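You operate a simulated robot arm through the tools that you are given. There is no shell and no other tool. Be economical: measure what you need, move in short steps, check, and stop when the job is done.

You run a simulated two-armed robot. Do the job below in one go: nothing can be reset, and whatever is moved stays where it is left.

## Task
Wipe the coffee stain off the green tray, then stand the pink jar on it.
Fine: hold the tray while you wipe with the orange pad; pad in the green drawer, drawer shut. Set down upright: what you pick out. What is to be rubbed or washed off counts as gone when no trace of it is left.

The check looks at the end state, three seconds after you hand in, the way a careful person would. Anything else that was tipped, shoved, dropped, spilled or broken makes it a failure.

## Robot
Two 7-joint arms with two-finger parallel grippers on one trunk that stands fixed in place. Base frame: the origin is at the foot of the trunk, x ahead of it, y to its left, z up. Lengths are in mm, angles in rad, forces in N, time in s.
The left shoulder is at [70, 163, 1245], the right one opposite. With the tool pointing down near the work surface each hand reaches from about 360 to 860 mm from the base axis, measured 20 degrees to its own side. Payload 3.43 kg a hand.
The tool frame of a hand sits at the grasp point between the pads (the TCP): z along the fingers, y along the line on which they close. The tips reach 34 mm beyond it. The gripper opens to 128 mm. The fingers are 24 mm wide and 12 mm thick; the gripper's body (48 by 130 mm) begins 96 mm behind the TCP.
Orientation is that of the tool frame in the base frame, as a unit quaternion [w, x, y, z]. With the fingers straight down and closing along the base's y, the tool's x points along the base's -x, its y along +y and its z along -z.

## Interface
- The arms move only by the tool jog_arm. It takes "left_steps", "right_steps" or both (then of equal length, played together; a hand with none holds still); each is a list of rows, each a list of 7 numbers: the turn, a rotation vector about the base's x, y, z in units of 60 degrees (1.0 is 60 degrees), then the shift along the base's x, y, z in units of 100 mm (1.0 is 100 mm), then the finger opening in mm, from 0 to 128. In form: [[wx, wy, wz, tx, ty, tz, claw], ...]. A call has 1 to 10 rows; each row is the pose to reach, as a shift and turn from the pose commanded when the call began. A call with a number of a shift or a turn outside -1 to 1 is refused whole. A row lasts 0.2 s, in which the tool goes at most 50 mm and 0.15 rad; a call with a longer step from one row to the next is refused whole, and so is a gripper value outside its range. Where a pose cannot be reached the arm comes as near as it can. A force on the tool above 90 N (or 10 N above the force at the start of the call, whichever is more), or a blocked arm, ends the call early, and 0.2 s more pass. Each finger travels about 153 mm/s and halts on what it meets, pressing with about 34 N; the grip force reading is that of the motor and also rises with nothing between the fingers. The clock runs only during rows and for 0.2 s after the last one: add rows that repeat a pose to give the fingers time. The reply holds the time, the measured pose of the TCP, the force on the tool along the base axes, the opening and the grip force, in the units named above and with some noise, with the torque about the TCP (base axes, N m) and any sound that the robot's microphone picked up, and new pictures: "pictures" is both (left out), scene, wrist or none (wrist: the cameras of the hands that moved).
- Cameras (640 x 400 px; columns grow to the right, rows downward): "scene" is now at [130.3, -28.3, 1461.5]; the picture's right is [-0.32, -0.95, -0.00], its down [-0.63, 0.21, -0.74] and it looks along [0.70, -0.24, -0.67] (base axes); focal length 336 px, centre (320, 200). "left" rides on the left gripper at [76, 11, -160] in its tool frame; the picture's right is [-0.15, 0.99, 0.00], its down [-0.88, -0.13, -0.46] and it looks along [-0.45, -0.07, 0.89] (tool axes); focal length 234 px, centre (320, 200). "right" rides on the right gripper at [76, -11, -160] in its tool frame; the picture's right is [0.15, 0.99, 0.00], its down [-0.88, 0.13, -0.46] and it looks along [-0.45, 0.07, 0.89] (tool axes); focal length 234 px, centre (320, 200). There is no depth. A picture from a camera that has moved, and an enlarged one, comes with that camera's place and axes in the base frame and with its lens.
- slide_trunk(by): slides the trunk up (or, below 0, down) by that many mm; the arms and the scene camera ride with it, the base frame stays. It gives what a move gives, with no picture.
- pan_tilt(pan, tilt): turns the head with the scene camera to pan (to the left, within 1.501 rad either way) and tilt (down, from -0.506 to 1.204), counted from straight ahead of the robot. It gives what a move gives, and a new picture of the scene camera.
- zoom(camera, box): a new picture of the part [left, top, right, bottom] of that camera's present view, enlarged. The clock stands still meanwhile.
- finish_job(): hands the job in; it is judged then, once.

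Go step by step. Nothing tells you positions but the pictures and the camera data: compare them with the known pose of the tool, close in by small moves and look again before you grip or let go. The budget is 120 turns and 200 pictures, counting those below and the enlarged ones. Unless the task says otherwise, let go and move clear before handing in, and close with one line.

The tools are called after "Request:" by a JSON object that holds its "api" and its "payload". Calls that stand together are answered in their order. jog_arm: Moves the arms, as the interface text tells. Its arguments: {"type":"object","properties":{"left_steps":{"type":"array","items":{"type":"array","items":{"type":"number"}}},"right_steps":{"type":"array","items":{"type":"array","items":{"type":"number"}}},"pictures":{"type":"string","enum":["both","scene","wrist","none"]}},"required":[]} The other tools are called the same way: slide_trunk (by) slides the trunk up or down; pan_tilt (pan, tilt) turns the head that bears the scene camera; zoom (camera, box) takes an enlarged picture of a part of a camera's view; finish_job () hands the job in.

At the start:

```text
time: 0.0
left_eef_pos: [590.8, -65.7, 1102.5]
left_ee_rot: [0.0, 0.0, 1.0, 0.001]
left_contact_force: [-0.1, 0.5, 0.8]
left_torque: [-0.02, -0.01, -0.02]
left_gripper_width: 128.0
left_grasp_force: 0.1
right_eef_pos: [423.1, -497.3, 1112.6]
right_ee_rot: [0.0, -0.001, 1.0, 0.0]
right_contact_force: [0.1, 0.2, 0.6]
right_torque: [-0.03, -0.02, 0.01]
right_gripper_width: 127.9
right_grasp_force: 0.0
trunk travel left (down, up): [-725.0, 215.0]
head pan, tilt: [-0.326, 0.733]
```

scene: 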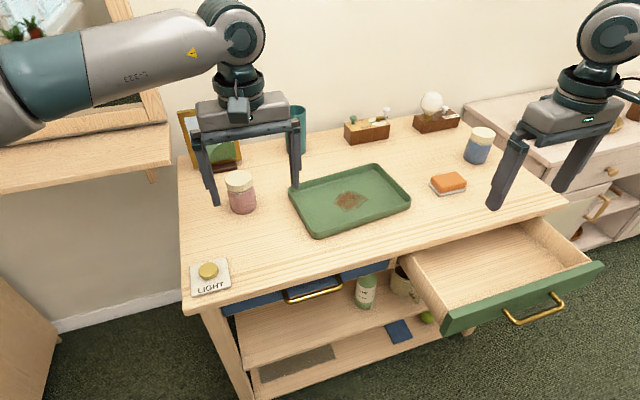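
right: 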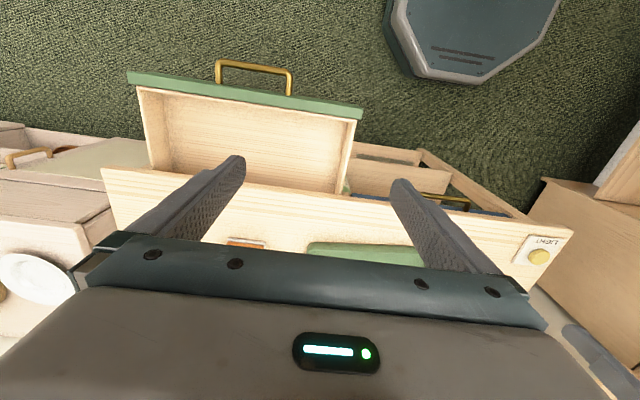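
left: 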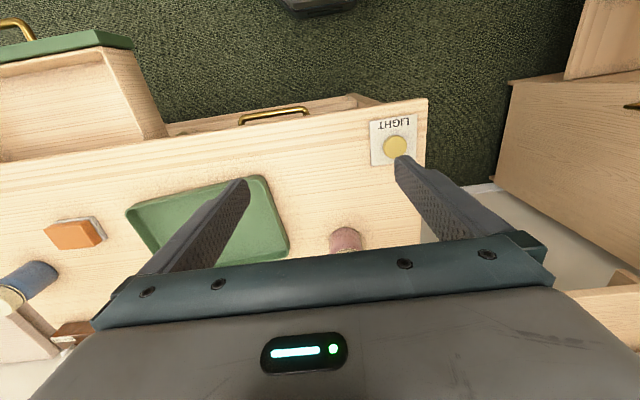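

The table top is at about z=835 with its front edge near x=557. The tray is near (760,-330), the orange pad near (718,-620), the pink jar near (812,-43), and the open green drawer sticks out toward me on the right. I'll look closer before moving.

Request:
{"api": "zoom", "payload": {"camera": "scene", "box": [270, 140, 490, 278]}}

Request:
{"api": "zoom", "payload": {"camera": "scene", "box": [380, 190, 620, 340]}}

Request:
{"api": "zoom", "payload": {"camera": "scene", "box": [170, 100, 330, 220]}}

```text
2.90 times, centred on (380, 209) of scene
camera zoom: at [130.3, -28.3, 1461.5], right [-0.32, -0.95, 0.0], down [-0.63, 0.21, -0.74], along [0.7, -0.24, -0.67], focal length 973 px, centre (146, 174)
```

zoom: 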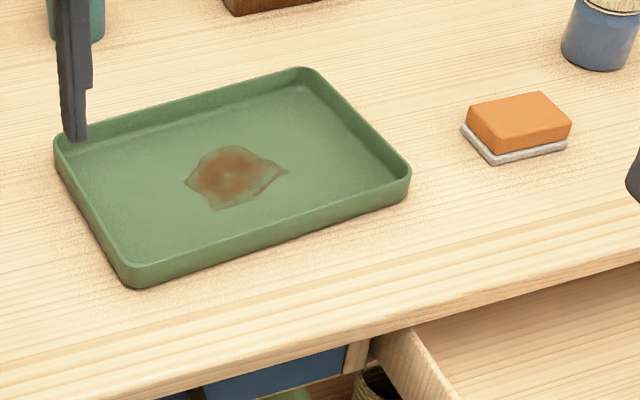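

```text
2.67 times, centred on (500, 265) of scene
camera zoom: at [130.3, -28.3, 1461.5], right [-0.32, -0.95, 0.0], down [-0.63, 0.21, -0.74], along [0.7, -0.24, -0.67], focal length 895 px, centre (-160, 27)
```

zoom: 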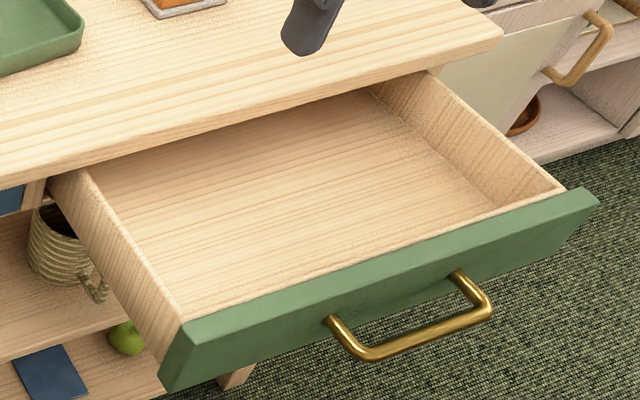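

```text
3.33 times, centred on (250, 160) of scene
camera zoom: at [130.3, -28.3, 1461.5], right [-0.32, -0.95, 0.0], down [-0.63, 0.21, -0.74], along [0.7, -0.24, -0.67], focal length 1119 px, centre (553, 333)
```

zoom: 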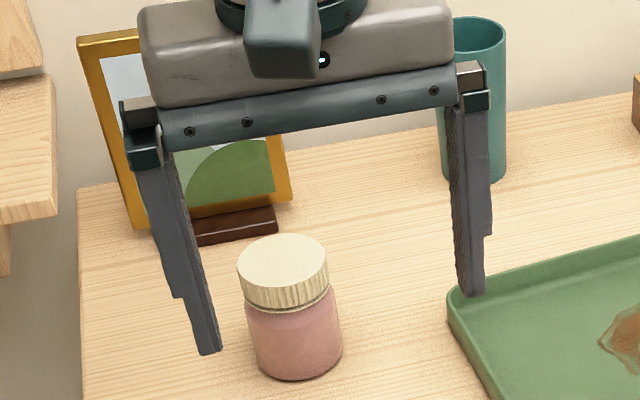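

The pad is aligned with the table axes, centred near (722,-618) and about 54 x 84 mm. I'll bring the right hand above it, staying high for now.

Request:
{"api": "jog_arm", "payload": {"right_steps": [[0, 0, 0, 0.33, -0.13, 0, 128], [0, 0, 0, 0.66, -0.27, 0, 128], [0, 0, 0, 1.0, -0.4, 0, 128]], "pictures": "none"}}

Request:
{"api": "jog_arm", "payload": {"right_steps": [[0, 0, 0, 0.33, -0.13, -0.1, 128], [0, 0, 0, 0.66, -0.27, -0.2, 128], [0, 0, 0, 1.0, -0.4, -0.3, 128]], "pictures": "none"}}

Request:
{"api": "jog_arm", "payload": {"right_steps": [[0, 0, 0, 0.33, -0.13, -0.1, 128], [0, 0, 0, 0.66, -0.27, -0.2, 128], [0, 0, 0, 0.9, -0.4, -0.3, 128], [0, 0, 0, 0.9, -0.4, -0.5, 128]]}}

```text
time: 0.8
left_eef_pos: [592.0, -65.1, 1102.6]
left_ee_rot: [-0.001, 0.0, 1.0, 0.001]
left_contact_force: [0.6, 0.4, -0.5]
left_torque: [-0.02, 0.03, 0.03]
left_gripper_width: 128.0
left_grasp_force: 0.0
right_eef_pos: [524.9, -538.2, 1111.3]
right_ee_rot: [0.0, -0.001, 1.0, 0.0]
right_contact_force: [0.9, 1.0, 0.1]
right_torque: [-0.02, -0.02, 0.0]
right_gripper_width: 128.1
right_grasp_force: 0.0
trunk travel left (down, up): [-725.0, 215.0]
head pan, tilt: [-0.326, 0.733]
```

```text
time: 1.6
left_eef_pos: [591.4, -68.1, 1102.9]
left_ee_rot: [0.0, 0.001, 1.0, 0.0]
left_contact_force: [1.0, -0.3, 0.2]
left_torque: [0.02, 0.04, 0.04]
left_gripper_width: 128.0
left_grasp_force: 0.0
right_eef_pos: [624.7, -580.8, 1078.8]
right_ee_rot: [-0.001, 0.001, 1.0, 0.001]
right_contact_force: [-0.3, 0.5, 0.0]
right_torque: [0.07, -0.02, 0.0]
right_gripper_width: 128.1
right_grasp_force: 0.0
trunk travel left (down, up): [-725.0, 215.0]
head pan, tilt: [-0.326, 0.733]
```

```text
time: 2.6
left_eef_pos: [591.6, -65.3, 1102.4]
left_ee_rot: [-0.001, 0.0, 1.0, 0.0]
left_contact_force: [-0.4, -0.5, -0.8]
left_torque: [0.04, 0.04, 0.01]
left_gripper_width: 128.1
left_grasp_force: 0.0
right_eef_pos: [662.0, -566.2, 1043.9]
right_ee_rot: [0.003, 0.003, 1.0, -0.003]
right_contact_force: [0.9, -1.1, 0.9]
right_torque: [-0.03, 0.0, 0.01]
right_gripper_width: 127.9
right_grasp_force: 0.1
right hand out of reach, approached as far as the arm can: row 1, 2, 3, 4
trunk travel left (down, up): [-725.0, 215.0]
head pan, tilt: [-0.326, 0.733]
camera scene: at [131.4, -28.5, 1461.4], right [-0.32, -0.95, 0.0], down [-0.63, 0.21, -0.74], along [0.7, -0.24, -0.67], focal length 336 px, centre (320, 200)
camera right: at [585.0, -574.8, 1204.1], right [-0.14, 0.99, -0.01], down [0.88, 0.13, 0.46], along [0.46, 0.06, -0.89], focal length 234 px, centre (320, 200)
```

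scene: 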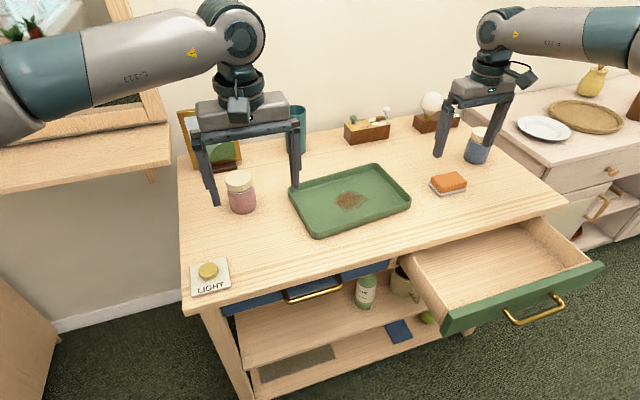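
right: 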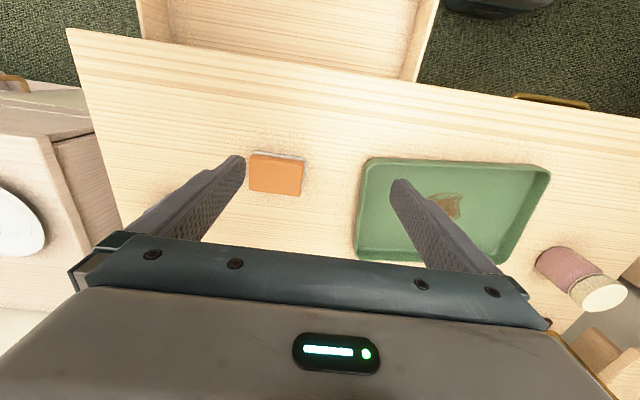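

The right arm stops about 80 mm short with vertical fingers, so I'll need to lower the trunk and tilt the tool. Before lowering, I need to look left and see whether the wooden shelf is under the left arm.

Request:
{"api": "pan_tilt", "payload": {"pan": 0.6, "tilt": 0.6}}

```text
time: 3.8
left_eef_pos: [591.2, -65.8, 1102.6]
left_ee_rot: [0.0, 0.0, 1.0, 0.0]
left_contact_force: [0.5, 0.1, -0.5]
left_torque: [0.03, 0.01, -0.02]
left_gripper_width: 128.0
left_grasp_force: 0.1
right_eef_pos: [660.8, -564.6, 1045.1]
right_ee_rot: [0.002, 0.004, 1.0, -0.003]
right_contact_force: [-0.6, 0.4, -0.7]
right_torque: [-0.04, 0.01, -0.01]
right_gripper_width: 128.0
right_grasp_force: 0.2
trunk travel left (down, up): [-725.0, 215.0]
head pan, tilt: [0.6, 0.6]
camera scene: at [124.1, 48.4, 1472.9], right [0.56, -0.83, 0.0], down [-0.47, -0.32, -0.82], along [0.68, 0.47, -0.57], focal length 336 px, centre (320, 200)
```

scene: 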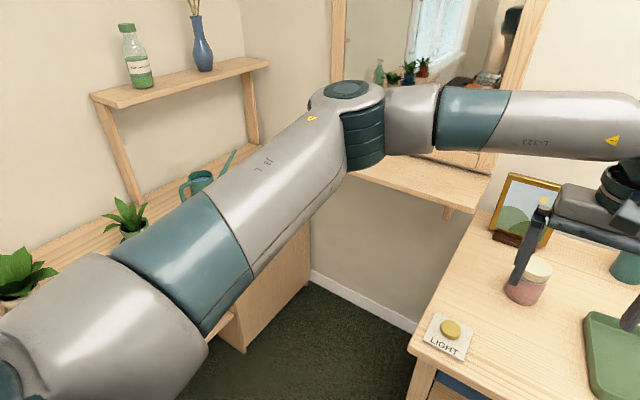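

The shelf sits at about x>870, well behind the left elbow, and the plants are far off to the left, so lowering is safe. I'll restore the view, lower the trunk 100 mm and tilt the right tool forward.

Request:
{"api": "slide_trunk", "payload": {"by": -100}}

Request:
{"api": "jog_arm", "payload": {"right_steps": [[0, -0.13, 0, 0, 0, 0.1, 128], [0, -0.26, 0, 0, 0, 0.2, 128], [0, -0.39, 0, 0, 0, 0.3, 128], [0, -0.5, 0, 0, 0, 0.3, 128]], "pictures": "wrist"}}

Request:
{"api": "pan_tilt", "payload": {"pan": -0.4, "tilt": 0.7}}

```text
time: 5.2
left_eef_pos: [590.5, -65.1, 1003.2]
left_ee_rot: [0.0, 0.0, 1.0, 0.0]
left_contact_force: [-0.5, -0.1, 0.4]
left_torque: [-0.04, -0.01, -0.03]
left_gripper_width: 127.8
left_grasp_force: 0.0
right_eef_pos: [660.7, -565.4, 945.6]
right_ee_rot: [0.003, 0.004, 1.0, -0.004]
right_contact_force: [0.3, -0.3, 0.1]
right_torque: [0.01, -0.03, -0.02]
right_gripper_width: 128.0
right_grasp_force: 0.1
trunk travel left (down, up): [-625.0, 315.0]
head pan, tilt: [0.6, 0.6]
```

```text
time: 6.2
left_eef_pos: [589.6, -66.0, 1002.5]
left_ee_rot: [0.0, 0.001, 1.0, 0.0]
left_contact_force: [-0.9, 0.3, 0.6]
left_torque: [-0.02, -0.01, 0.0]
left_gripper_width: 128.2
left_grasp_force: 0.1
right_eef_pos: [659.2, -564.8, 974.3]
right_ee_rot: [0.263, 0.004, 0.965, 0.0]
right_contact_force: [-0.8, 0.1, 0.2]
right_torque: [0.0, -0.02, 0.02]
right_gripper_width: 128.1
right_grasp_force: 0.2
trunk travel left (down, up): [-625.0, 315.0]
head pan, tilt: [0.6, 0.6]
camera right: at [513.9, -574.2, 1075.0], right [-0.12, 0.99, -0.07], down [0.53, 0.13, 0.84], along [0.84, 0.06, -0.54], focal length 234 px, centre (320, 200)
```

right: 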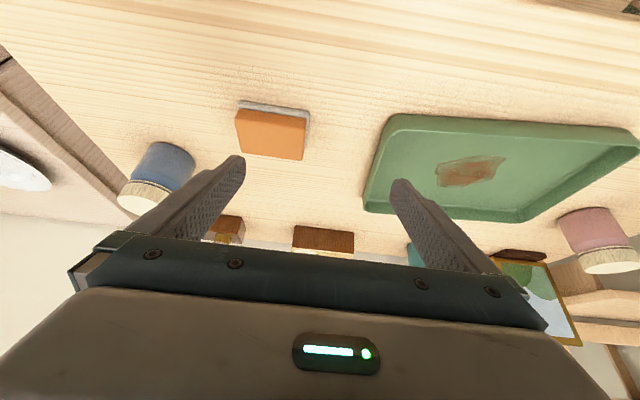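

```text
time: 7.4
left_eef_pos: [590.5, -65.4, 1003.4]
left_ee_rot: [0.0, 0.0, 1.0, 0.0]
left_contact_force: [0.6, -0.4, 0.5]
left_torque: [0.02, -0.02, 0.01]
left_gripper_width: 127.9
left_grasp_force: 0.1
right_eef_pos: [658.6, -564.9, 974.5]
right_ee_rot: [0.262, 0.005, 0.965, -0.003]
right_contact_force: [0.5, 0.4, -0.2]
right_torque: [-0.01, -0.03, 0.01]
right_gripper_width: 128.0
right_grasp_force: 0.0
trunk travel left (down, up): [-625.0, 315.0]
head pan, tilt: [-0.4, 0.7]
camera scene: at [129.4, -34.4, 1364.3], right [-0.39, -0.92, 0.0], down [-0.59, 0.25, -0.76], along [0.7, -0.3, -0.64], focal length 336 px, centre (320, 200)
```

scene: 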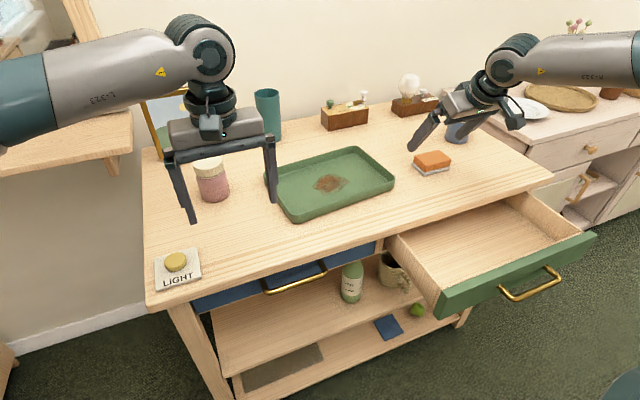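

The tool is tilted about 30° and the pad sits near (719,-622). Now I'll move above it and check.

Request:
{"api": "jog_arm", "payload": {"right_steps": [[0, 0, 0, 0.23, -0.28, 0, 128], [0, 0, 0, 0.47, -0.57, 0, 128], [0, 0, 0, 0.47, -0.57, -0.25, 128]]}}

```text
time: 8.2
left_eef_pos: [589.8, -66.2, 1002.6]
left_ee_rot: [0.001, 0.001, 1.0, 0.0]
left_contact_force: [0.4, -0.4, -1.4]
left_torque: [-0.01, 0.02, -0.01]
left_gripper_width: 128.1
left_grasp_force: 0.1
right_eef_pos: [705.5, -620.9, 947.7]
right_ee_rot: [0.262, 0.004, 0.965, -0.002]
right_contact_force: [0.5, 0.9, -0.3]
right_torque: [-0.02, 0.01, 0.01]
right_gripper_width: 128.3
right_grasp_force: 0.1
trunk travel left (down, up): [-625.0, 315.0]
head pan, tilt: [-0.4, 0.7]
camera scene: at [129.1, -34.7, 1364.3], right [-0.39, -0.92, 0.0], down [-0.59, 0.25, -0.76], along [0.7, -0.3, -0.64], focal length 336 px, centre (320, 200)
camera right: at [560.0, -631.0, 1048.9], right [-0.12, 0.99, -0.08], down [0.53, 0.13, 0.84], along [0.84, 0.06, -0.54], focal length 234 px, centre (320, 200)
```

scene: 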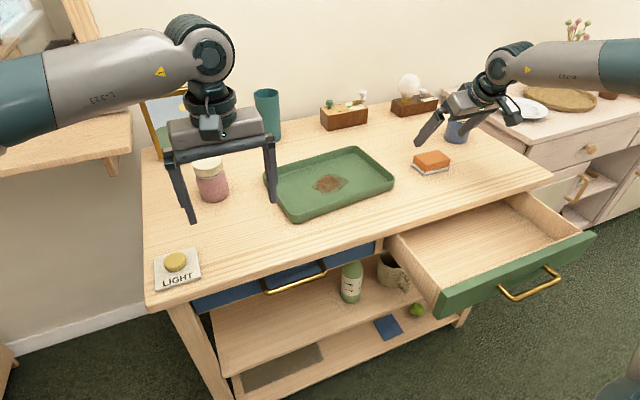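
right: 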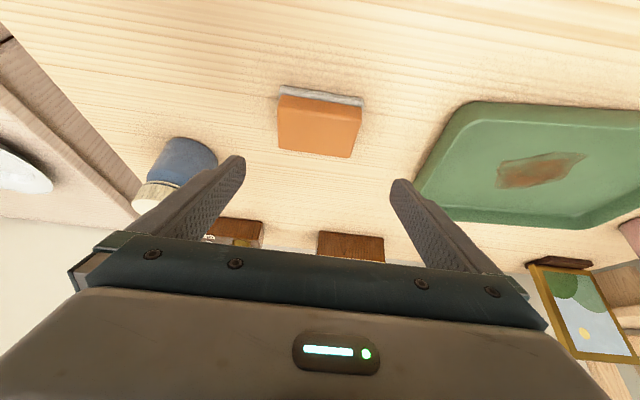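

The pad is centred near (724,-627). I'll descend around it with the fingers open.

Request:
{"api": "jog_arm", "payload": {"right_steps": [[0, 0, 0, 0.05, -0.05, -0.3, 128], [0, 0, 0, 0.05, -0.05, -0.55, 128]], "pictures": "none"}}

Request:
{"api": "zoom", "payload": {"camera": "scene", "box": [380, 90, 500, 190]}}

Request:
{"api": "zoom", "payload": {"camera": "right", "box": [180, 60, 440, 240]}}

```text
time: 8.8
left_eef_pos: [591.2, -66.4, 1002.4]
left_ee_rot: [0.0, 0.001, 1.0, 0.0]
left_contact_force: [-0.7, -0.1, 0.5]
left_torque: [-0.02, 0.01, 0.03]
left_gripper_width: 128.2
left_grasp_force: 0.1
right_eef_pos: [710.6, -625.4, 895.2]
right_ee_rot: [0.263, 0.006, 0.965, -0.005]
right_contact_force: [0.2, 0.2, 0.3]
right_torque: [-0.03, 0.03, 0.01]
right_gripper_width: 128.1
right_grasp_force: 0.0
trunk travel left (down, up): [-625.0, 315.0]
head pan, tilt: [-0.4, 0.7]
```

```text
4.00 times, centred on (440, 140) of scene
camera zoom: at [129.3, -33.6, 1364.3], right [-0.39, -0.92, 0.0], down [-0.59, 0.25, -0.76], along [0.7, -0.3, -0.64], focal length 1343 px, centre (-160, 440)
```

zoom: 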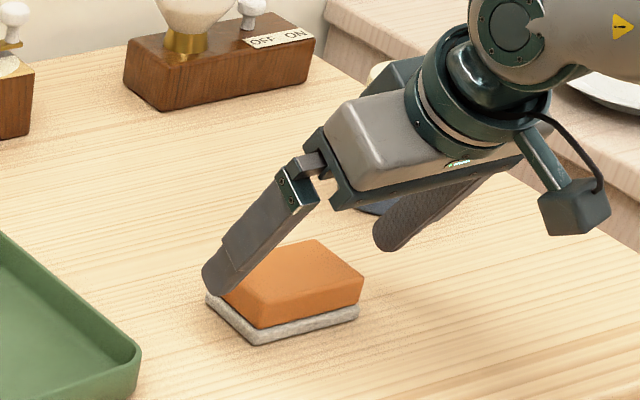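

```text
2.22 times, centred on (310, 150) of right
camera zoom: at [564.2, -634.1, 994.4], right [-0.11, 0.99, -0.08], down [0.53, 0.13, 0.84], along [0.84, 0.05, -0.54], focal length 520 px, centre (342, 311)
```

zoom: 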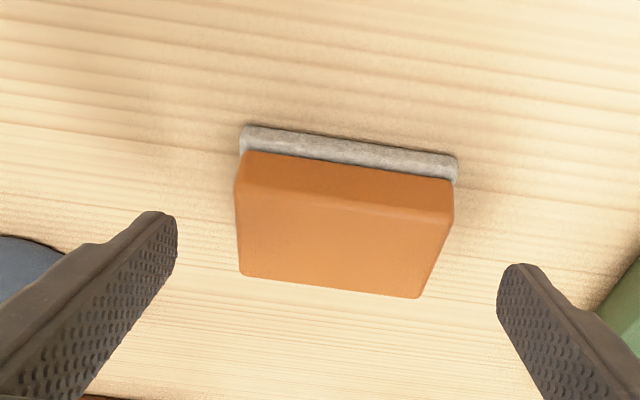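

The fingers straddle the pad evenly. I'll descend the last 16 mm and close.

Request:
{"api": "jog_arm", "payload": {"right_steps": [[0, 0, 0, 0, 0, -0.16, 128], [0, 0, 0, 0, 0, -0.16, 128], [0, 0, 0, 0, 0, -0.16, 95], [0, 0, 0, 0, 0, -0.16, 70], [0, 0, 0, 0, 0, -0.16, 50], [0, 0, 0, 0, 0, -0.16, 50]]}}

```text
time: 10.2
left_eef_pos: [590.9, -66.0, 1003.1]
left_ee_rot: [0.0, 0.0, 1.0, 0.0]
left_contact_force: [0.9, -0.3, -0.5]
left_torque: [-0.02, 0.03, -0.01]
left_gripper_width: 127.9
left_grasp_force: 0.1
right_eef_pos: [709.3, -624.3, 880.1]
right_ee_rot: [0.263, 0.008, 0.965, -0.005]
right_contact_force: [0.1, 0.3, -1.5]
right_torque: [0.03, 0.01, -0.02]
right_gripper_width: 84.8
right_grasp_force: 34.2
right hand out of reach, approached as far as the arm can: row 1, 2, 3, 4, 5, 6
trunk travel left (down, up): [-625.0, 315.0]
head pan, tilt: [-0.4, 0.7]
camera scene: at [129.4, -34.5, 1364.3], right [-0.39, -0.92, 0.0], down [-0.59, 0.25, -0.76], along [0.7, -0.3, -0.64], focal length 336 px, centre (320, 200)
camera right: at [564.1, -632.6, 979.3], right [-0.11, 0.99, -0.08], down [0.53, 0.13, 0.84], along [0.84, 0.05, -0.54], focal length 234 px, centre (320, 200)
```

scene: 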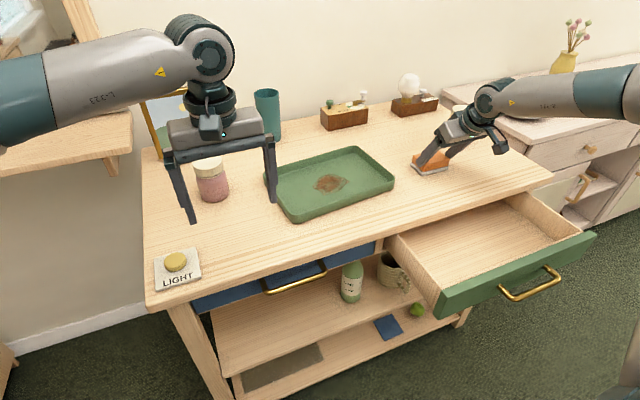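
right: 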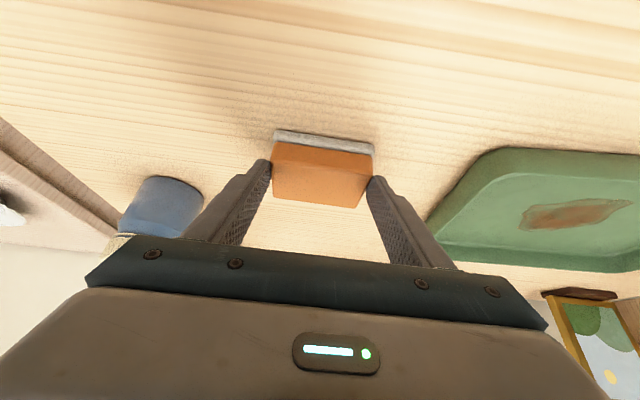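

The pad is held at an 85 mm opening. I'll lift it and check that the grey felt comes along.

Request:
{"api": "jog_arm", "payload": {"right_steps": [[0, 0, 0, 0, 0, 0.3, 50], [0, 0, 0, -0.1, 0.1, 0.7, 50], [0, 0, 0, -0.2, 0.3, 1.0, 50]]}}

```text
time: 11.0
left_eef_pos: [589.9, -65.3, 1003.2]
left_ee_rot: [0.0, -0.001, 1.0, -0.001]
left_contact_force: [0.6, 0.3, -0.3]
left_torque: [-0.04, -0.05, -0.02]
left_gripper_width: 127.9
left_grasp_force: 0.0
right_eef_pos: [689.1, -594.2, 979.3]
right_ee_rot: [0.26, 0.004, 0.966, -0.003]
right_contact_force: [-1.2, -0.1, -1.4]
right_torque: [-0.03, 0.04, -0.01]
right_gripper_width: 84.8
right_grasp_force: 34.0
trunk travel left (down, up): [-625.0, 315.0]
head pan, tilt: [-0.4, 0.7]
camera scene: at [128.8, -33.1, 1364.3], right [-0.39, -0.92, 0.0], down [-0.59, 0.25, -0.77], along [0.7, -0.3, -0.64], focal length 336 px, centre (320, 200)
camera right: at [544.4, -602.6, 1079.2], right [-0.12, 0.99, -0.08], down [0.53, 0.13, 0.84], along [0.84, 0.06, -0.54], focal length 234 px, centre (320, 200)
```

scene: 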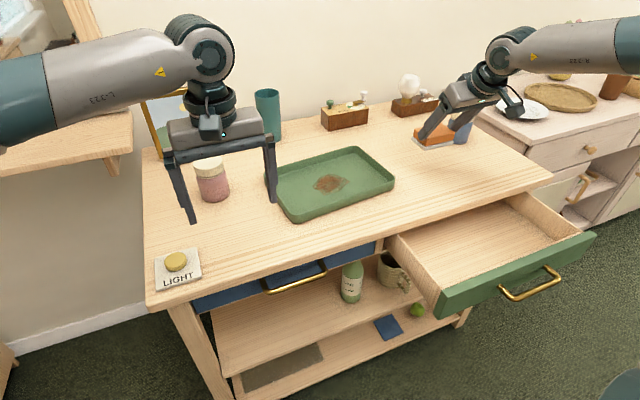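
right: 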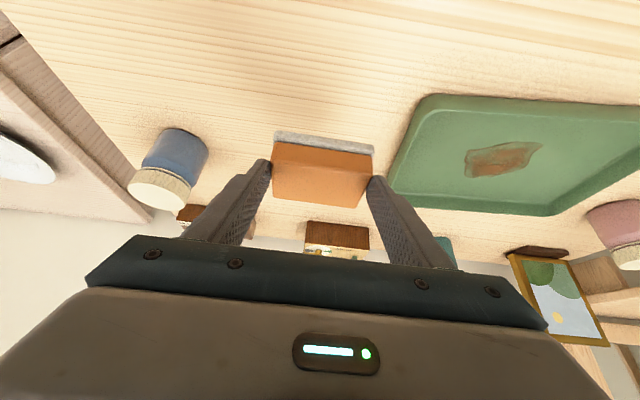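

The pad came up with its felt. Now the left hand: I'll yaw it 90° so the fingers close along x for gripping the tray's front rim, moving toward there.

Request:
{"api": "jog_arm", "payload": {"left_steps": [[0, 0, -0.13, 0, -0.1, 0, 128], [0, 0, -0.26, 0, -0.2, 0, 128], [0, 0, -0.39, 0, -0.3, 0, 128], [0, 0, -0.52, 0, -0.4, 0, 128], [0, 0, -0.65, 0, -0.5, 0, 128], [0, 0, -0.75, 0, -0.5, 0, 128]], "pictures": "none"}}

Request:
{"api": "jog_arm", "payload": {"left_steps": [[0, 0, -0.13, 0, -0.1, 0, 128], [0, 0, -0.26, 0, -0.2, 0, 128], [0, 0, -0.39, 0, -0.3, 0, 128], [0, 0, -0.52, 0, -0.4, 0, 128], [0, 0, -0.65, 0, -0.5, 0, 128], [0, 0, -0.75, 0, -0.5, 0, 128]], "pictures": "both"}}

```text
time: 12.4
left_eef_pos: [589.8, -114.8, 1004.2]
left_ee_rot: [0.0, 0.384, 0.924, 0.001]
left_contact_force: [0.7, -0.2, 1.2]
left_torque: [-0.02, 0.02, 0.02]
left_gripper_width: 128.0
left_grasp_force: 0.0
right_eef_pos: [691.6, -593.0, 977.8]
right_ee_rot: [0.261, 0.004, 0.965, -0.002]
right_contact_force: [-0.4, -0.5, 0.3]
right_torque: [-0.03, 0.03, -0.01]
right_gripper_width: 84.8
right_grasp_force: 33.3
trunk travel left (down, up): [-625.0, 315.0]
head pan, tilt: [-0.4, 0.7]
```

```text
time: 13.8
left_eef_pos: [591.5, -145.7, 1002.8]
left_ee_rot: [0.0, 0.562, 0.827, 0.0]
left_contact_force: [0.4, -0.2, -0.5]
left_torque: [-0.01, -0.01, -0.01]
left_gripper_width: 127.9
left_grasp_force: 0.0
left hand out of reach, approached as far as the arm can: row 4, 5, 6
right_eef_pos: [690.9, -593.7, 977.8]
right_ee_rot: [0.261, 0.005, 0.965, -0.002]
right_contact_force: [0.3, -0.3, -0.5]
right_torque: [-0.02, -0.02, 0.03]
right_gripper_width: 85.0
right_grasp_force: 34.0
trunk travel left (down, up): [-625.0, 315.0]
head pan, tilt: [-0.4, 0.7]
camera scene: at [129.4, -34.7, 1364.3], right [-0.39, -0.92, 0.0], down [-0.59, 0.25, -0.76], along [0.7, -0.3, -0.64], focal length 336 px, centre (320, 200)
camera left: at [574.6, -70.8, 1162.4], right [0.97, 0.23, 0.0], down [0.2, -0.87, 0.46], along [0.1, -0.44, -0.89], focal length 234 px, centre (320, 200)
```

scene: 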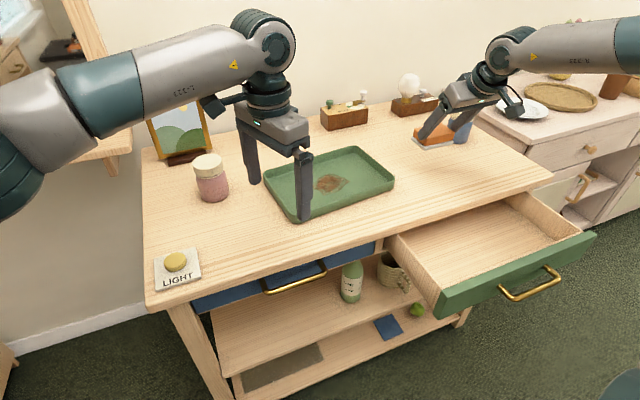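
left: 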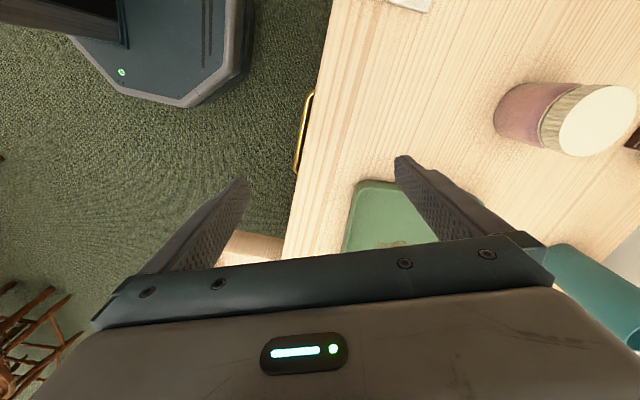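

The left wrist stops at -68° of yaw, so I'll turn it the other way to about +94°, which also matches the slight tray rotation.

Request:
{"api": "jog_arm", "payload": {"left_steps": [[0, 0, 0.129, 0, 0, 0, 128], [0, 0, 0.258, 0, 0, 0, 128], [0, 0, 0.387, 0, 0, 0, 128], [0, 0, 0.516, 0, 0, 0, 128], [0, 0, 0.645, 0, 0, 0, 128], [0, 0, 0.774, 0, 0, 0, 128], [0, 0, 0.9, 0, 0, 0, 128]], "pictures": "none"}}

Request:
{"api": "jog_arm", "payload": {"left_steps": [[0, 0, 0.129, 0, 0, 0, 128], [0, 0, 0.258, 0, 0, 0, 128], [0, 0, 0.387, 0, 0, 0, 128], [0, 0, 0.516, 0, 0, 0, 128], [0, 0, 0.645, 0, 0, 0, 128], [0, 0, 0.774, 0, 0, 0, 128], [0, 0, 0.9, 0, 0, 0, 128]], "pictures": "none"}}

Request:
{"api": "jog_arm", "payload": {"left_steps": [[0, 0, 0.129, 0, 0, 0, 128], [0, 0, 0.258, 0, 0, 0, 128], [0, 0, 0.387, 0, 0, 0, 128], [0, 0, 0.516, 0, 0, 0, 128], [0, 0, 0.645, 0, 0, 0, 128], [0, 0, 0.774, 0, 0, 0, 128], [0, 0, 0.9, 0, 0, 0, 128]], "pictures": "both"}}

```text
time: 15.4
left_eef_pos: [590.8, -144.2, 1002.9]
left_ee_rot: [0.0, 0.124, 0.992, 0.0]
left_contact_force: [0.0, 0.4, 0.2]
left_torque: [-0.01, 0.0, 0.01]
left_gripper_width: 128.0
left_grasp_force: 0.0
right_eef_pos: [691.0, -595.1, 977.9]
right_ee_rot: [0.262, 0.005, 0.965, -0.002]
right_contact_force: [0.7, 0.4, -0.2]
right_torque: [0.0, 0.02, 0.01]
right_gripper_width: 84.8
right_grasp_force: 34.3
trunk travel left (down, up): [-625.0, 315.0]
head pan, tilt: [-0.4, 0.7]
```

```text
time: 17.0
left_eef_pos: [591.5, -145.4, 1002.8]
left_ee_rot: [0.0, -0.34, 0.94, 0.0]
left_contact_force: [0.1, 0.1, 0.1]
left_torque: [0.03, -0.04, 0.01]
left_gripper_width: 127.8
left_grasp_force: 0.1
right_eef_pos: [691.5, -593.7, 978.3]
right_ee_rot: [0.261, 0.005, 0.965, -0.002]
right_contact_force: [-0.4, 0.2, -0.3]
right_torque: [-0.01, 0.04, -0.04]
right_gripper_width: 84.7
right_grasp_force: 33.6
trunk travel left (down, up): [-625.0, 315.0]
head pan, tilt: [-0.4, 0.7]
```

```text
time: 18.6
left_eef_pos: [591.6, -145.7, 1004.9]
left_ee_rot: [0.001, 0.73, -0.683, 0.0]
left_contact_force: [0.1, 0.5, 0.4]
left_torque: [-0.02, 0.01, -0.01]
left_gripper_width: 128.0
left_grasp_force: 0.1
right_eef_pos: [690.9, -594.4, 979.2]
right_ee_rot: [0.261, 0.004, 0.965, -0.002]
right_contact_force: [0.0, -0.9, -0.6]
right_torque: [-0.03, -0.02, -0.01]
right_gripper_width: 84.9
right_grasp_force: 34.1
trunk travel left (down, up): [-625.0, 315.0]
head pan, tilt: [-0.4, 0.7]
camera scene: at [129.4, -34.6, 1364.3], right [-0.39, -0.92, 0.0], down [-0.59, 0.25, -0.76], along [0.7, -0.3, -0.64], focal length 336 px, centre (320, 200)
camera left: at [586.3, -220.9, 1163.5], right [-1.0, 0.08, 0.0], down [0.07, 0.89, 0.46], along [0.04, 0.45, -0.89], focal length 234 px, centre (320, 200)
```

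scene: 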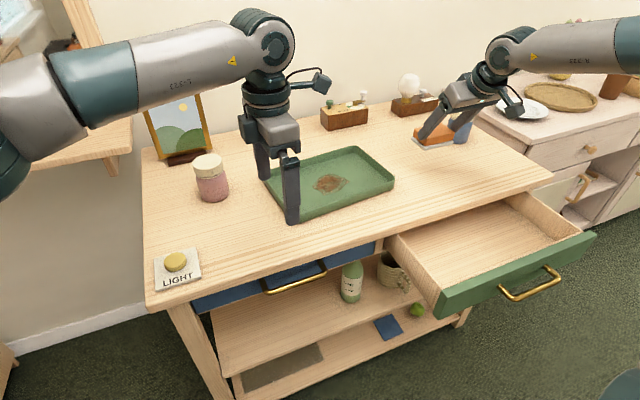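
left: 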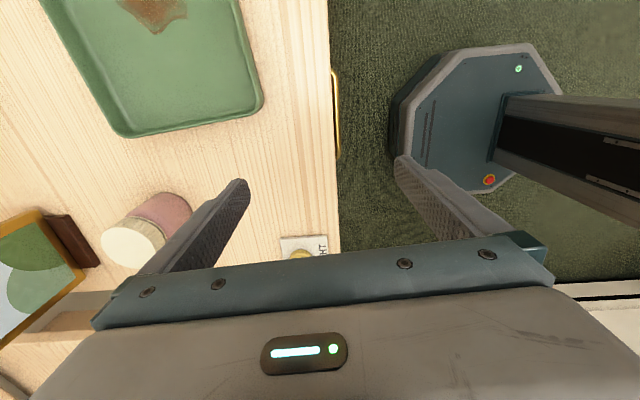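

The tray's front rim runs at about x≈660 near y=-232. I'll bring the left hand above it with a 25° lean away from the right hand, fingers part closed.

Request:
{"api": "jog_arm", "payload": {"left_steps": [[-0.105, -0.007, 0, 0.18, -0.21, 0, 128], [-0.21, -0.013, 0, 0.36, -0.43, 0, 100], [-0.315, -0.02, 0, 0.54, -0.65, -0.2, 80], [-0.418, -0.026, 0, 0.71, -0.86, -0.5, 60], [-0.418, -0.026, 0, 0.71, -0.86, -0.7, 60]]}}

```text
time: 19.8
left_eef_pos: [661.6, -231.4, 933.7]
left_ee_rot: [0.149, 0.711, -0.668, 0.159]
left_contact_force: [0.9, 0.0, -0.2]
left_torque: [0.02, 0.02, -0.04]
left_gripper_width: 59.9
left_grasp_force: 0.1
right_eef_pos: [690.1, -594.8, 978.9]
right_ee_rot: [0.262, 0.005, 0.965, -0.003]
right_contact_force: [0.4, 0.8, -1.0]
right_torque: [0.0, -0.01, -0.01]
right_gripper_width: 84.9
right_grasp_force: 34.2
trunk travel left (down, up): [-625.0, 315.0]
head pan, tilt: [-0.4, 0.7]
camera scene: at [129.2, -34.5, 1364.3], right [-0.39, -0.92, 0.0], down [-0.59, 0.25, -0.76], along [0.7, -0.3, -0.64], focal length 336 px, centre (320, 200)
camera left: at [651.4, -231.9, 1110.4], right [-1.0, 0.07, -0.06], down [0.07, 1.0, 0.04], along [0.06, 0.03, -1.0], focal length 234 px, centre (320, 200)
```

scene: 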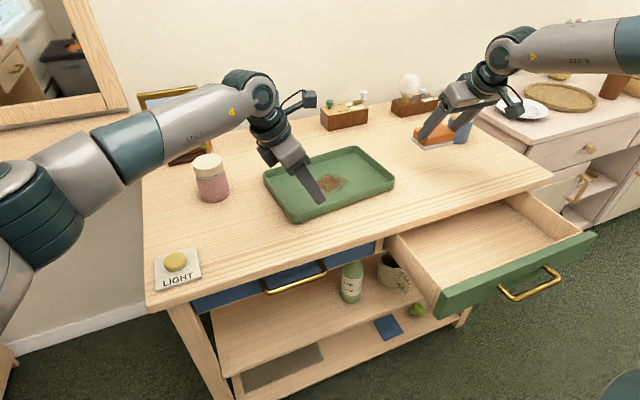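
left: 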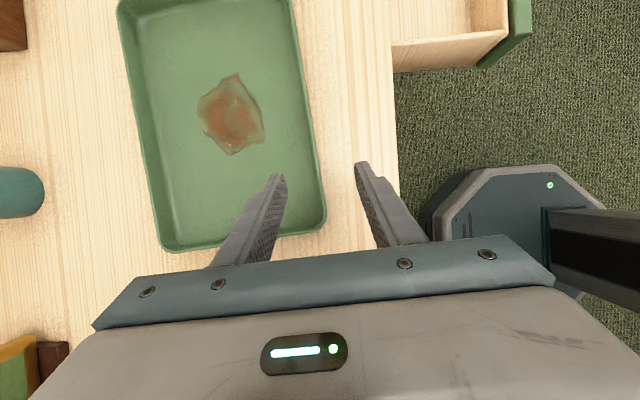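

From above, the rim's middle is at x≈668. I'll adjust slightly and lower the fingers over the rim, still open.

Request:
{"api": "jog_arm", "payload": {"left_steps": [[0, 0, 0, 0.06, 0.06, 0, 60], [0, 0, 0, 0.06, 0.06, -0.3, 50], [0, 0, 0, 0.06, 0.06, -0.5, 50]]}}

Request:
{"api": "zoom", "payload": {"camera": "scene", "box": [250, 130, 410, 230]}}

```text
time: 20.6
left_eef_pos: [667.7, -224.8, 882.0]
left_ee_rot: [0.15, 0.712, -0.668, 0.158]
left_contact_force: [-1.2, 0.9, -0.1]
left_torque: [0.01, 0.04, 0.0]
left_gripper_width: 50.3
left_grasp_force: 0.0
right_eef_pos: [690.9, -594.5, 978.0]
right_ee_rot: [0.261, 0.004, 0.965, -0.002]
right_contact_force: [0.4, -0.7, -0.3]
right_torque: [0.01, 0.03, 0.01]
right_gripper_width: 84.7
right_grasp_force: 34.5
trunk travel left (down, up): [-625.0, 315.0]
head pan, tilt: [-0.4, 0.7]
camera scene: at [129.6, -34.6, 1364.3], right [-0.39, -0.92, 0.0], down [-0.59, 0.25, -0.76], along [0.7, -0.3, -0.64], focal length 336 px, centre (320, 200)
camera left: at [658.1, -225.5, 1059.1], right [-1.0, 0.07, -0.06], down [0.07, 1.0, 0.04], along [0.06, 0.03, -1.0], focal length 234 px, centre (320, 200)
```

scene: 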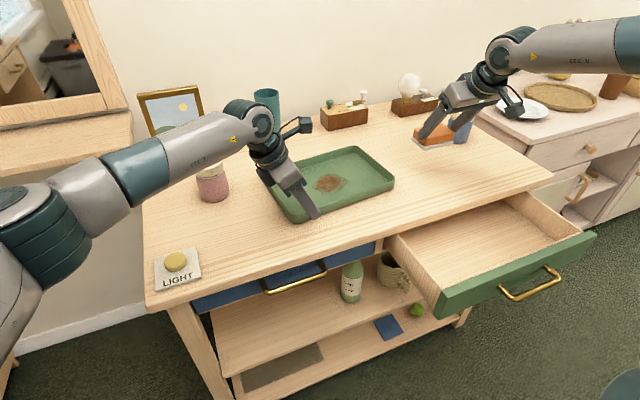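
left: 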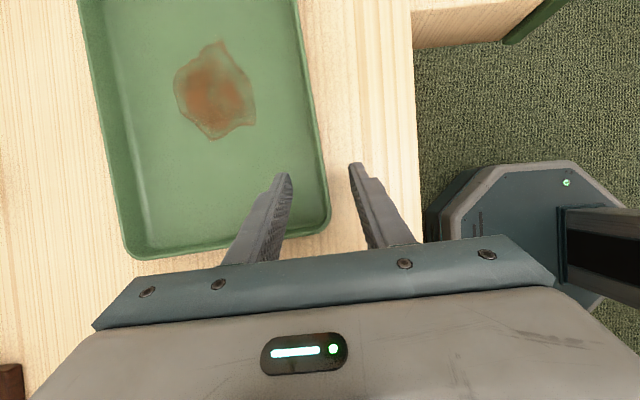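

```text
4.00 times, centred on (330, 180) of scene
camera zoom: at [129.6, -34.6, 1364.3], right [-0.39, -0.92, 0.0], down [-0.59, 0.25, -0.76], along [0.7, -0.3, -0.64], focal length 1343 px, centre (280, 280)
```

zoom: 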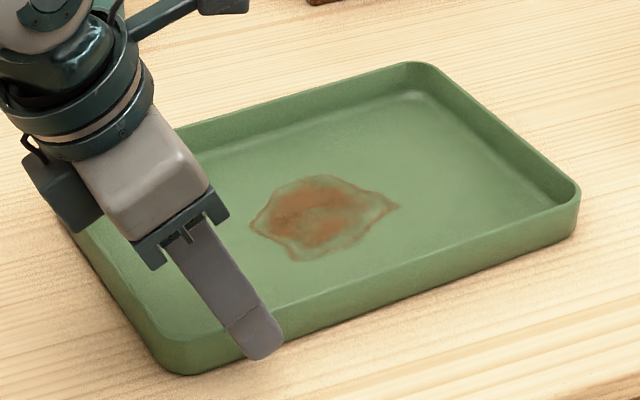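

The fingers straddle the rim, centred. Closing gently.

Request:
{"api": "jog_arm", "payload": {"left_steps": [[0, 0, 0, 0, 0, 0, 30], [0, 0, 0, 0, 0, 0, 18], [0, 0, 0, 0, 0, 0, 10], [0, 0, 0, 0, 0, 0, 4], [0, 0, 0, 0, 0, 0, 0], [0, 0, 0, 0, 0, 0, 0]]}}

```text
time: 22.0
left_eef_pos: [669.1, -224.3, 883.4]
left_ee_rot: [0.149, 0.712, -0.668, 0.159]
left_contact_force: [0.2, 0.4, -0.2]
left_torque: [0.01, 0.03, 0.13]
left_gripper_width: 3.3
left_grasp_force: 34.1
right_eef_pos: [690.9, -594.2, 978.7]
right_ee_rot: [0.261, 0.004, 0.965, -0.001]
right_contact_force: [0.3, -0.1, -0.4]
right_torque: [-0.01, 0.02, -0.02]
right_gripper_width: 84.8
right_grasp_force: 34.3
trunk travel left (down, up): [-625.0, 315.0]
head pan, tilt: [-0.4, 0.7]
camera scene: at [129.4, -34.6, 1364.3], right [-0.39, -0.92, 0.0], down [-0.59, 0.25, -0.76], along [0.7, -0.3, -0.64], focal length 336 px, centre (320, 200)
camera left: at [657.9, -225.6, 1059.6], right [-1.0, 0.07, -0.06], down [0.07, 1.0, 0.04], along [0.06, 0.03, -1.0], focal length 234 px, centre (320, 200)
```

scene: 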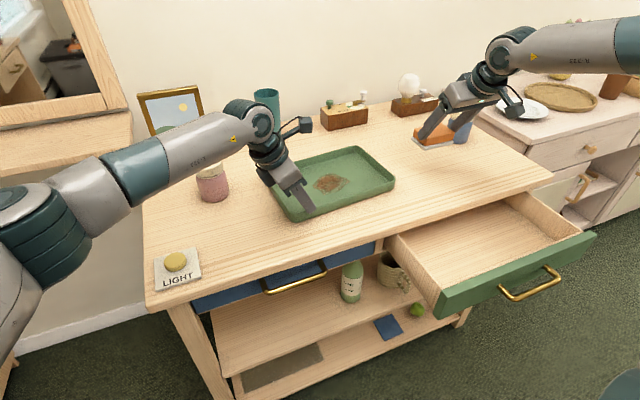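
left: 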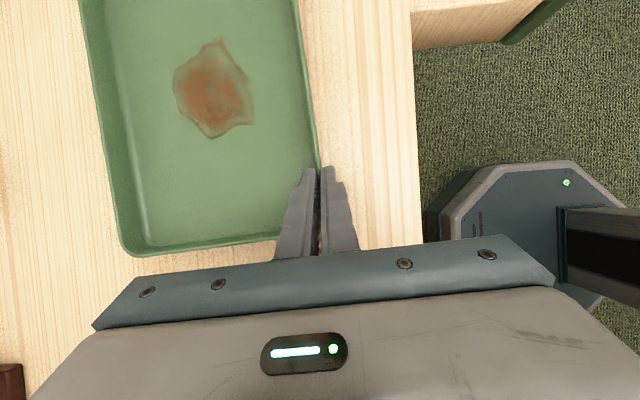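

The rim is gripped firmly at 3.3 mm and the stain is centred near (766,-332). Now I'll carry the pad over, staying above the tray.

Request:
{"api": "jog_arm", "payload": {"right_steps": [[0, 0, 0, 0.1, 0.45, 0, 50], [0, 0, 0, 0.2, 0.9, 0, 50]], "pictures": "none"}}

Request:
{"api": "jog_arm", "payload": {"right_steps": [[0, 0, 0, 0.1, 0.45, 0, 50], [0, 0, 0, 0.25, 0.9, 0, 50]], "pictures": "none"}}

Request:
{"api": "jog_arm", "payload": {"right_steps": [[0, 0, 0, 0.0, 0.4, -0.1, 50], [0, 0, 0, 0.0, 0.7, -0.4, 50]], "pictures": "both"}}

```text
time: 22.6
left_eef_pos: [668.2, -223.6, 881.8]
left_ee_rot: [0.15, 0.711, -0.668, 0.159]
left_contact_force: [0.4, 0.6, 1.6]
left_torque: [0.34, 0.06, 0.06]
left_gripper_width: 3.2
left_grasp_force: 34.2
right_eef_pos: [711.3, -502.1, 977.4]
right_ee_rot: [0.262, 0.004, 0.965, -0.003]
right_contact_force: [-0.4, 0.4, -0.3]
right_torque: [-0.05, 0.01, -0.01]
right_gripper_width: 84.7
right_grasp_force: 33.8
trunk travel left (down, up): [-625.0, 315.0]
head pan, tilt: [-0.4, 0.7]
```

```text
time: 23.2
left_eef_pos: [668.3, -222.6, 883.2]
left_ee_rot: [0.149, 0.712, -0.668, 0.158]
left_contact_force: [1.3, 1.1, 2.3]
left_torque: [0.29, 0.07, 0.03]
left_gripper_width: 3.2
left_grasp_force: 34.2
right_eef_pos: [738.2, -410.8, 979.4]
right_ee_rot: [0.261, 0.004, 0.965, -0.003]
right_contact_force: [-0.2, 0.5, -1.1]
right_torque: [-0.04, -0.01, 0.01]
right_gripper_width: 84.6
right_grasp_force: 34.2
trunk travel left (down, up): [-625.0, 315.0]
head pan, tilt: [-0.4, 0.7]
```

```text
time: 23.8
left_eef_pos: [667.3, -223.6, 883.3]
left_ee_rot: [0.149, 0.712, -0.667, 0.158]
left_contact_force: [0.2, 1.2, 0.5]
left_torque: [-0.3, -0.02, 0.09]
left_gripper_width: 3.0
left_grasp_force: 33.8
right_eef_pos: [735.3, -341.4, 938.8]
right_ee_rot: [0.261, 0.005, 0.965, -0.003]
right_contact_force: [0.1, -0.6, -0.5]
right_torque: [0.03, 0.01, 0.02]
right_gripper_width: 85.1
right_grasp_force: 33.4
trunk travel left (down, up): [-625.0, 315.0]
head pan, tilt: [-0.4, 0.7]
camera scene: at [129.8, -34.8, 1364.3], right [-0.39, -0.92, 0.0], down [-0.59, 0.25, -0.76], along [0.7, -0.3, -0.64], focal length 336 px, centre (320, 200)
camera right: at [588.7, -351.1, 1038.7], right [-0.12, 0.99, -0.07], down [0.53, 0.13, 0.84], along [0.84, 0.06, -0.54], focal length 234 px, centre (320, 200)
```

scene: 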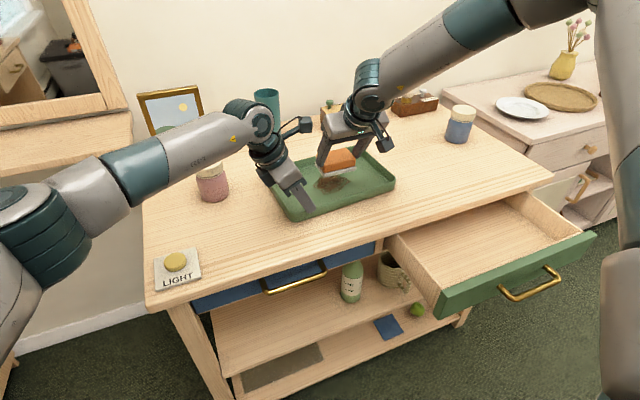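
right: 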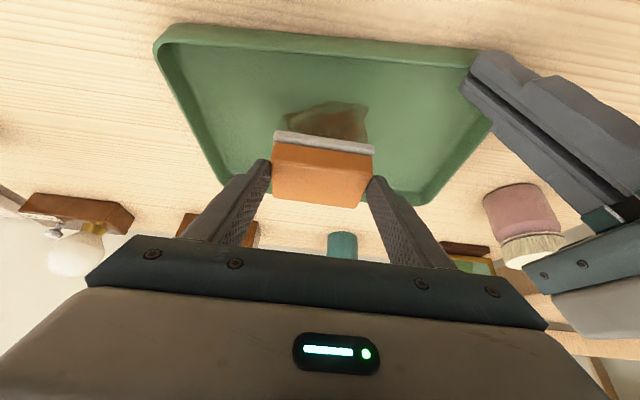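

All clear: the pad is above the tray with the left hand beside it. I'll lower toward contact.

Request:
{"api": "jog_arm", "payload": {"right_steps": [[0, 0, 0, 0.0, 0.05, -0.4, 50], [0, 0, 0, 0.0, 0.05, -0.49, 50]], "pictures": "none"}}

Request:
{"api": "jog_arm", "payload": {"right_steps": [[0, 0, 0, 0, 0, -0.02, 50], [0, 0, 0, 0, 0, -0.04, 50], [0, 0, 0, 0, 0, -0.06, 50]], "pictures": "wrist"}}

```text
time: 24.4
left_eef_pos: [667.5, -225.6, 883.3]
left_ee_rot: [0.148, 0.712, -0.668, 0.159]
left_contact_force: [0.0, -0.4, 0.6]
left_torque: [0.27, 0.0, 0.02]
left_gripper_width: 3.3
left_grasp_force: 33.7
right_eef_pos: [735.1, -337.8, 892.1]
right_ee_rot: [0.262, 0.004, 0.965, -0.002]
right_contact_force: [0.2, -0.6, -0.5]
right_torque: [0.03, 0.01, 0.03]
right_gripper_width: 84.9
right_grasp_force: 34.5
trunk travel left (down, up): [-625.0, 315.0]
head pan, tilt: [-0.4, 0.7]
```

```text
time: 25.2
left_eef_pos: [667.2, -224.5, 883.4]
left_ee_rot: [0.148, 0.712, -0.668, 0.159]
left_contact_force: [-1.2, 0.4, -0.4]
left_torque: [-0.04, 0.01, 0.05]
left_gripper_width: 3.4
left_grasp_force: 33.7
right_eef_pos: [735.7, -338.3, 884.7]
right_ee_rot: [0.263, 0.005, 0.965, -0.002]
right_contact_force: [0.0, 0.2, 0.0]
right_torque: [-0.02, 0.02, 0.0]
right_gripper_width: 84.8
right_grasp_force: 33.6
trunk travel left (down, up): [-625.0, 315.0]
head pan, tilt: [-0.4, 0.7]
camera right: at [589.2, -348.4, 984.8], right [-0.12, 0.99, -0.08], down [0.53, 0.13, 0.84], along [0.84, 0.06, -0.54], focal length 234 px, centre (320, 200)
```

right: 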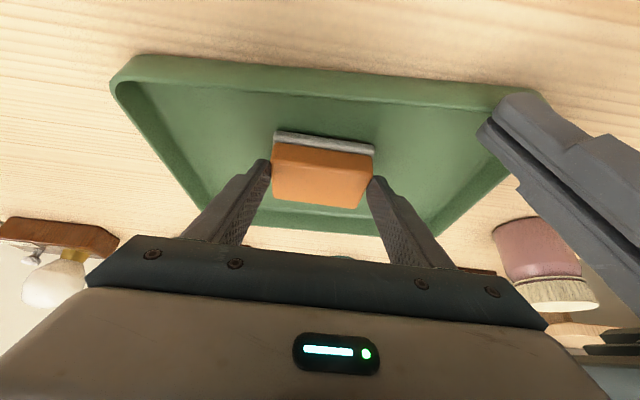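

Request:
{"api": "jog_arm", "payload": {"right_steps": [[0, 0, 0, 0, 0, -0.02, 50], [0, 0, 0, 0, 0, -0.04, 50], [0, 0, 0, 0, 0, -0.06, 50]], "pictures": "none"}}

```text
time: 26.0
left_eef_pos: [666.5, -223.4, 882.3]
left_ee_rot: [0.148, 0.712, -0.668, 0.158]
left_contact_force: [7.4, -5.3, -11.0]
left_torque: [-0.47, -0.25, 0.14]
left_gripper_width: 3.2
left_grasp_force: 33.8
right_eef_pos: [736.1, -338.2, 883.0]
right_ee_rot: [0.264, 0.005, 0.965, -0.003]
right_contact_force: [-6.5, 0.7, 23.8]
right_torque: [-0.31, -0.02, 0.03]
right_gripper_width: 84.7
right_grasp_force: 34.1
trunk travel left (down, up): [-625.0, 315.0]
head pan, tilt: [-0.4, 0.7]
```

The pad is pressing the tray with about 24 N. I'll ease slightly and rub back and forth over the stain.

Request:
{"api": "jog_arm", "payload": {"right_steps": [[0, 0, 0, 0.15, 0, 0.01, 50], [0, 0, 0, 0.32, 0, 0.01, 50], [0, 0, 0, 0.5, 0, 0.01, 50], [0, 0, 0, 0.5, 0.1, 0.01, 50], [0, 0, 0, 0.25, 0.12, 0.01, 50], [0, 0, 0, 0, 0.12, 0.01, 50], [0, 0, 0, 0, -0.1, 0.01, 50], [0, 0, 0, 0.25, -0.1, 0.01, 50], [0, 0, 0, 0.5, -0.1, 0.01, 50]], "pictures": "both"}}

```text
time: 28.0
left_eef_pos: [666.5, -222.7, 884.1]
left_ee_rot: [0.148, 0.712, -0.668, 0.16]
left_contact_force: [3.3, 0.3, -10.9]
left_torque: [0.01, -0.04, 0.18]
left_gripper_width: 3.2
left_grasp_force: 33.4
right_eef_pos: [786.9, -350.5, 881.7]
right_ee_rot: [0.263, 0.005, 0.965, -0.003]
right_contact_force: [-5.1, -0.4, 23.7]
right_torque: [-0.1, 0.32, 0.14]
right_gripper_width: 84.8
right_grasp_force: 33.4
trunk travel left (down, up): [-625.0, 315.0]
head pan, tilt: [-0.4, 0.7]
camera scene: at [127.2, -33.3, 1364.6], right [-0.39, -0.92, 0.0], down [-0.59, 0.25, -0.77], along [0.71, -0.3, -0.64], focal length 336 px, centre (320, 200)
camera right: at [640.2, -360.0, 982.2], right [-0.12, 0.99, -0.08], down [0.53, 0.13, 0.84], along [0.84, 0.06, -0.54], focal length 234 px, centre (320, 200)
```

scene: 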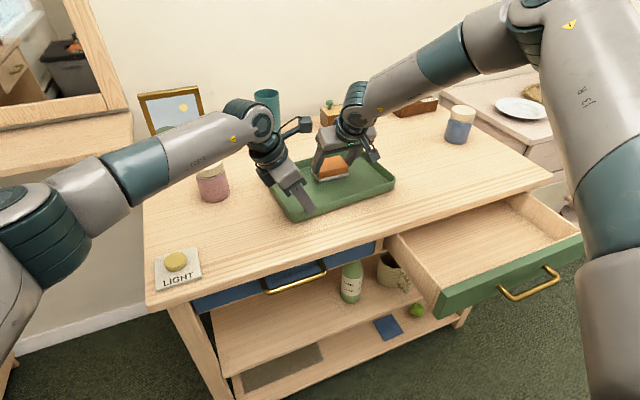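
right: 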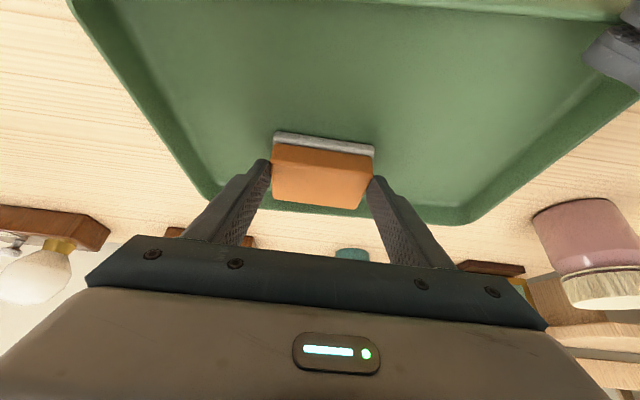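

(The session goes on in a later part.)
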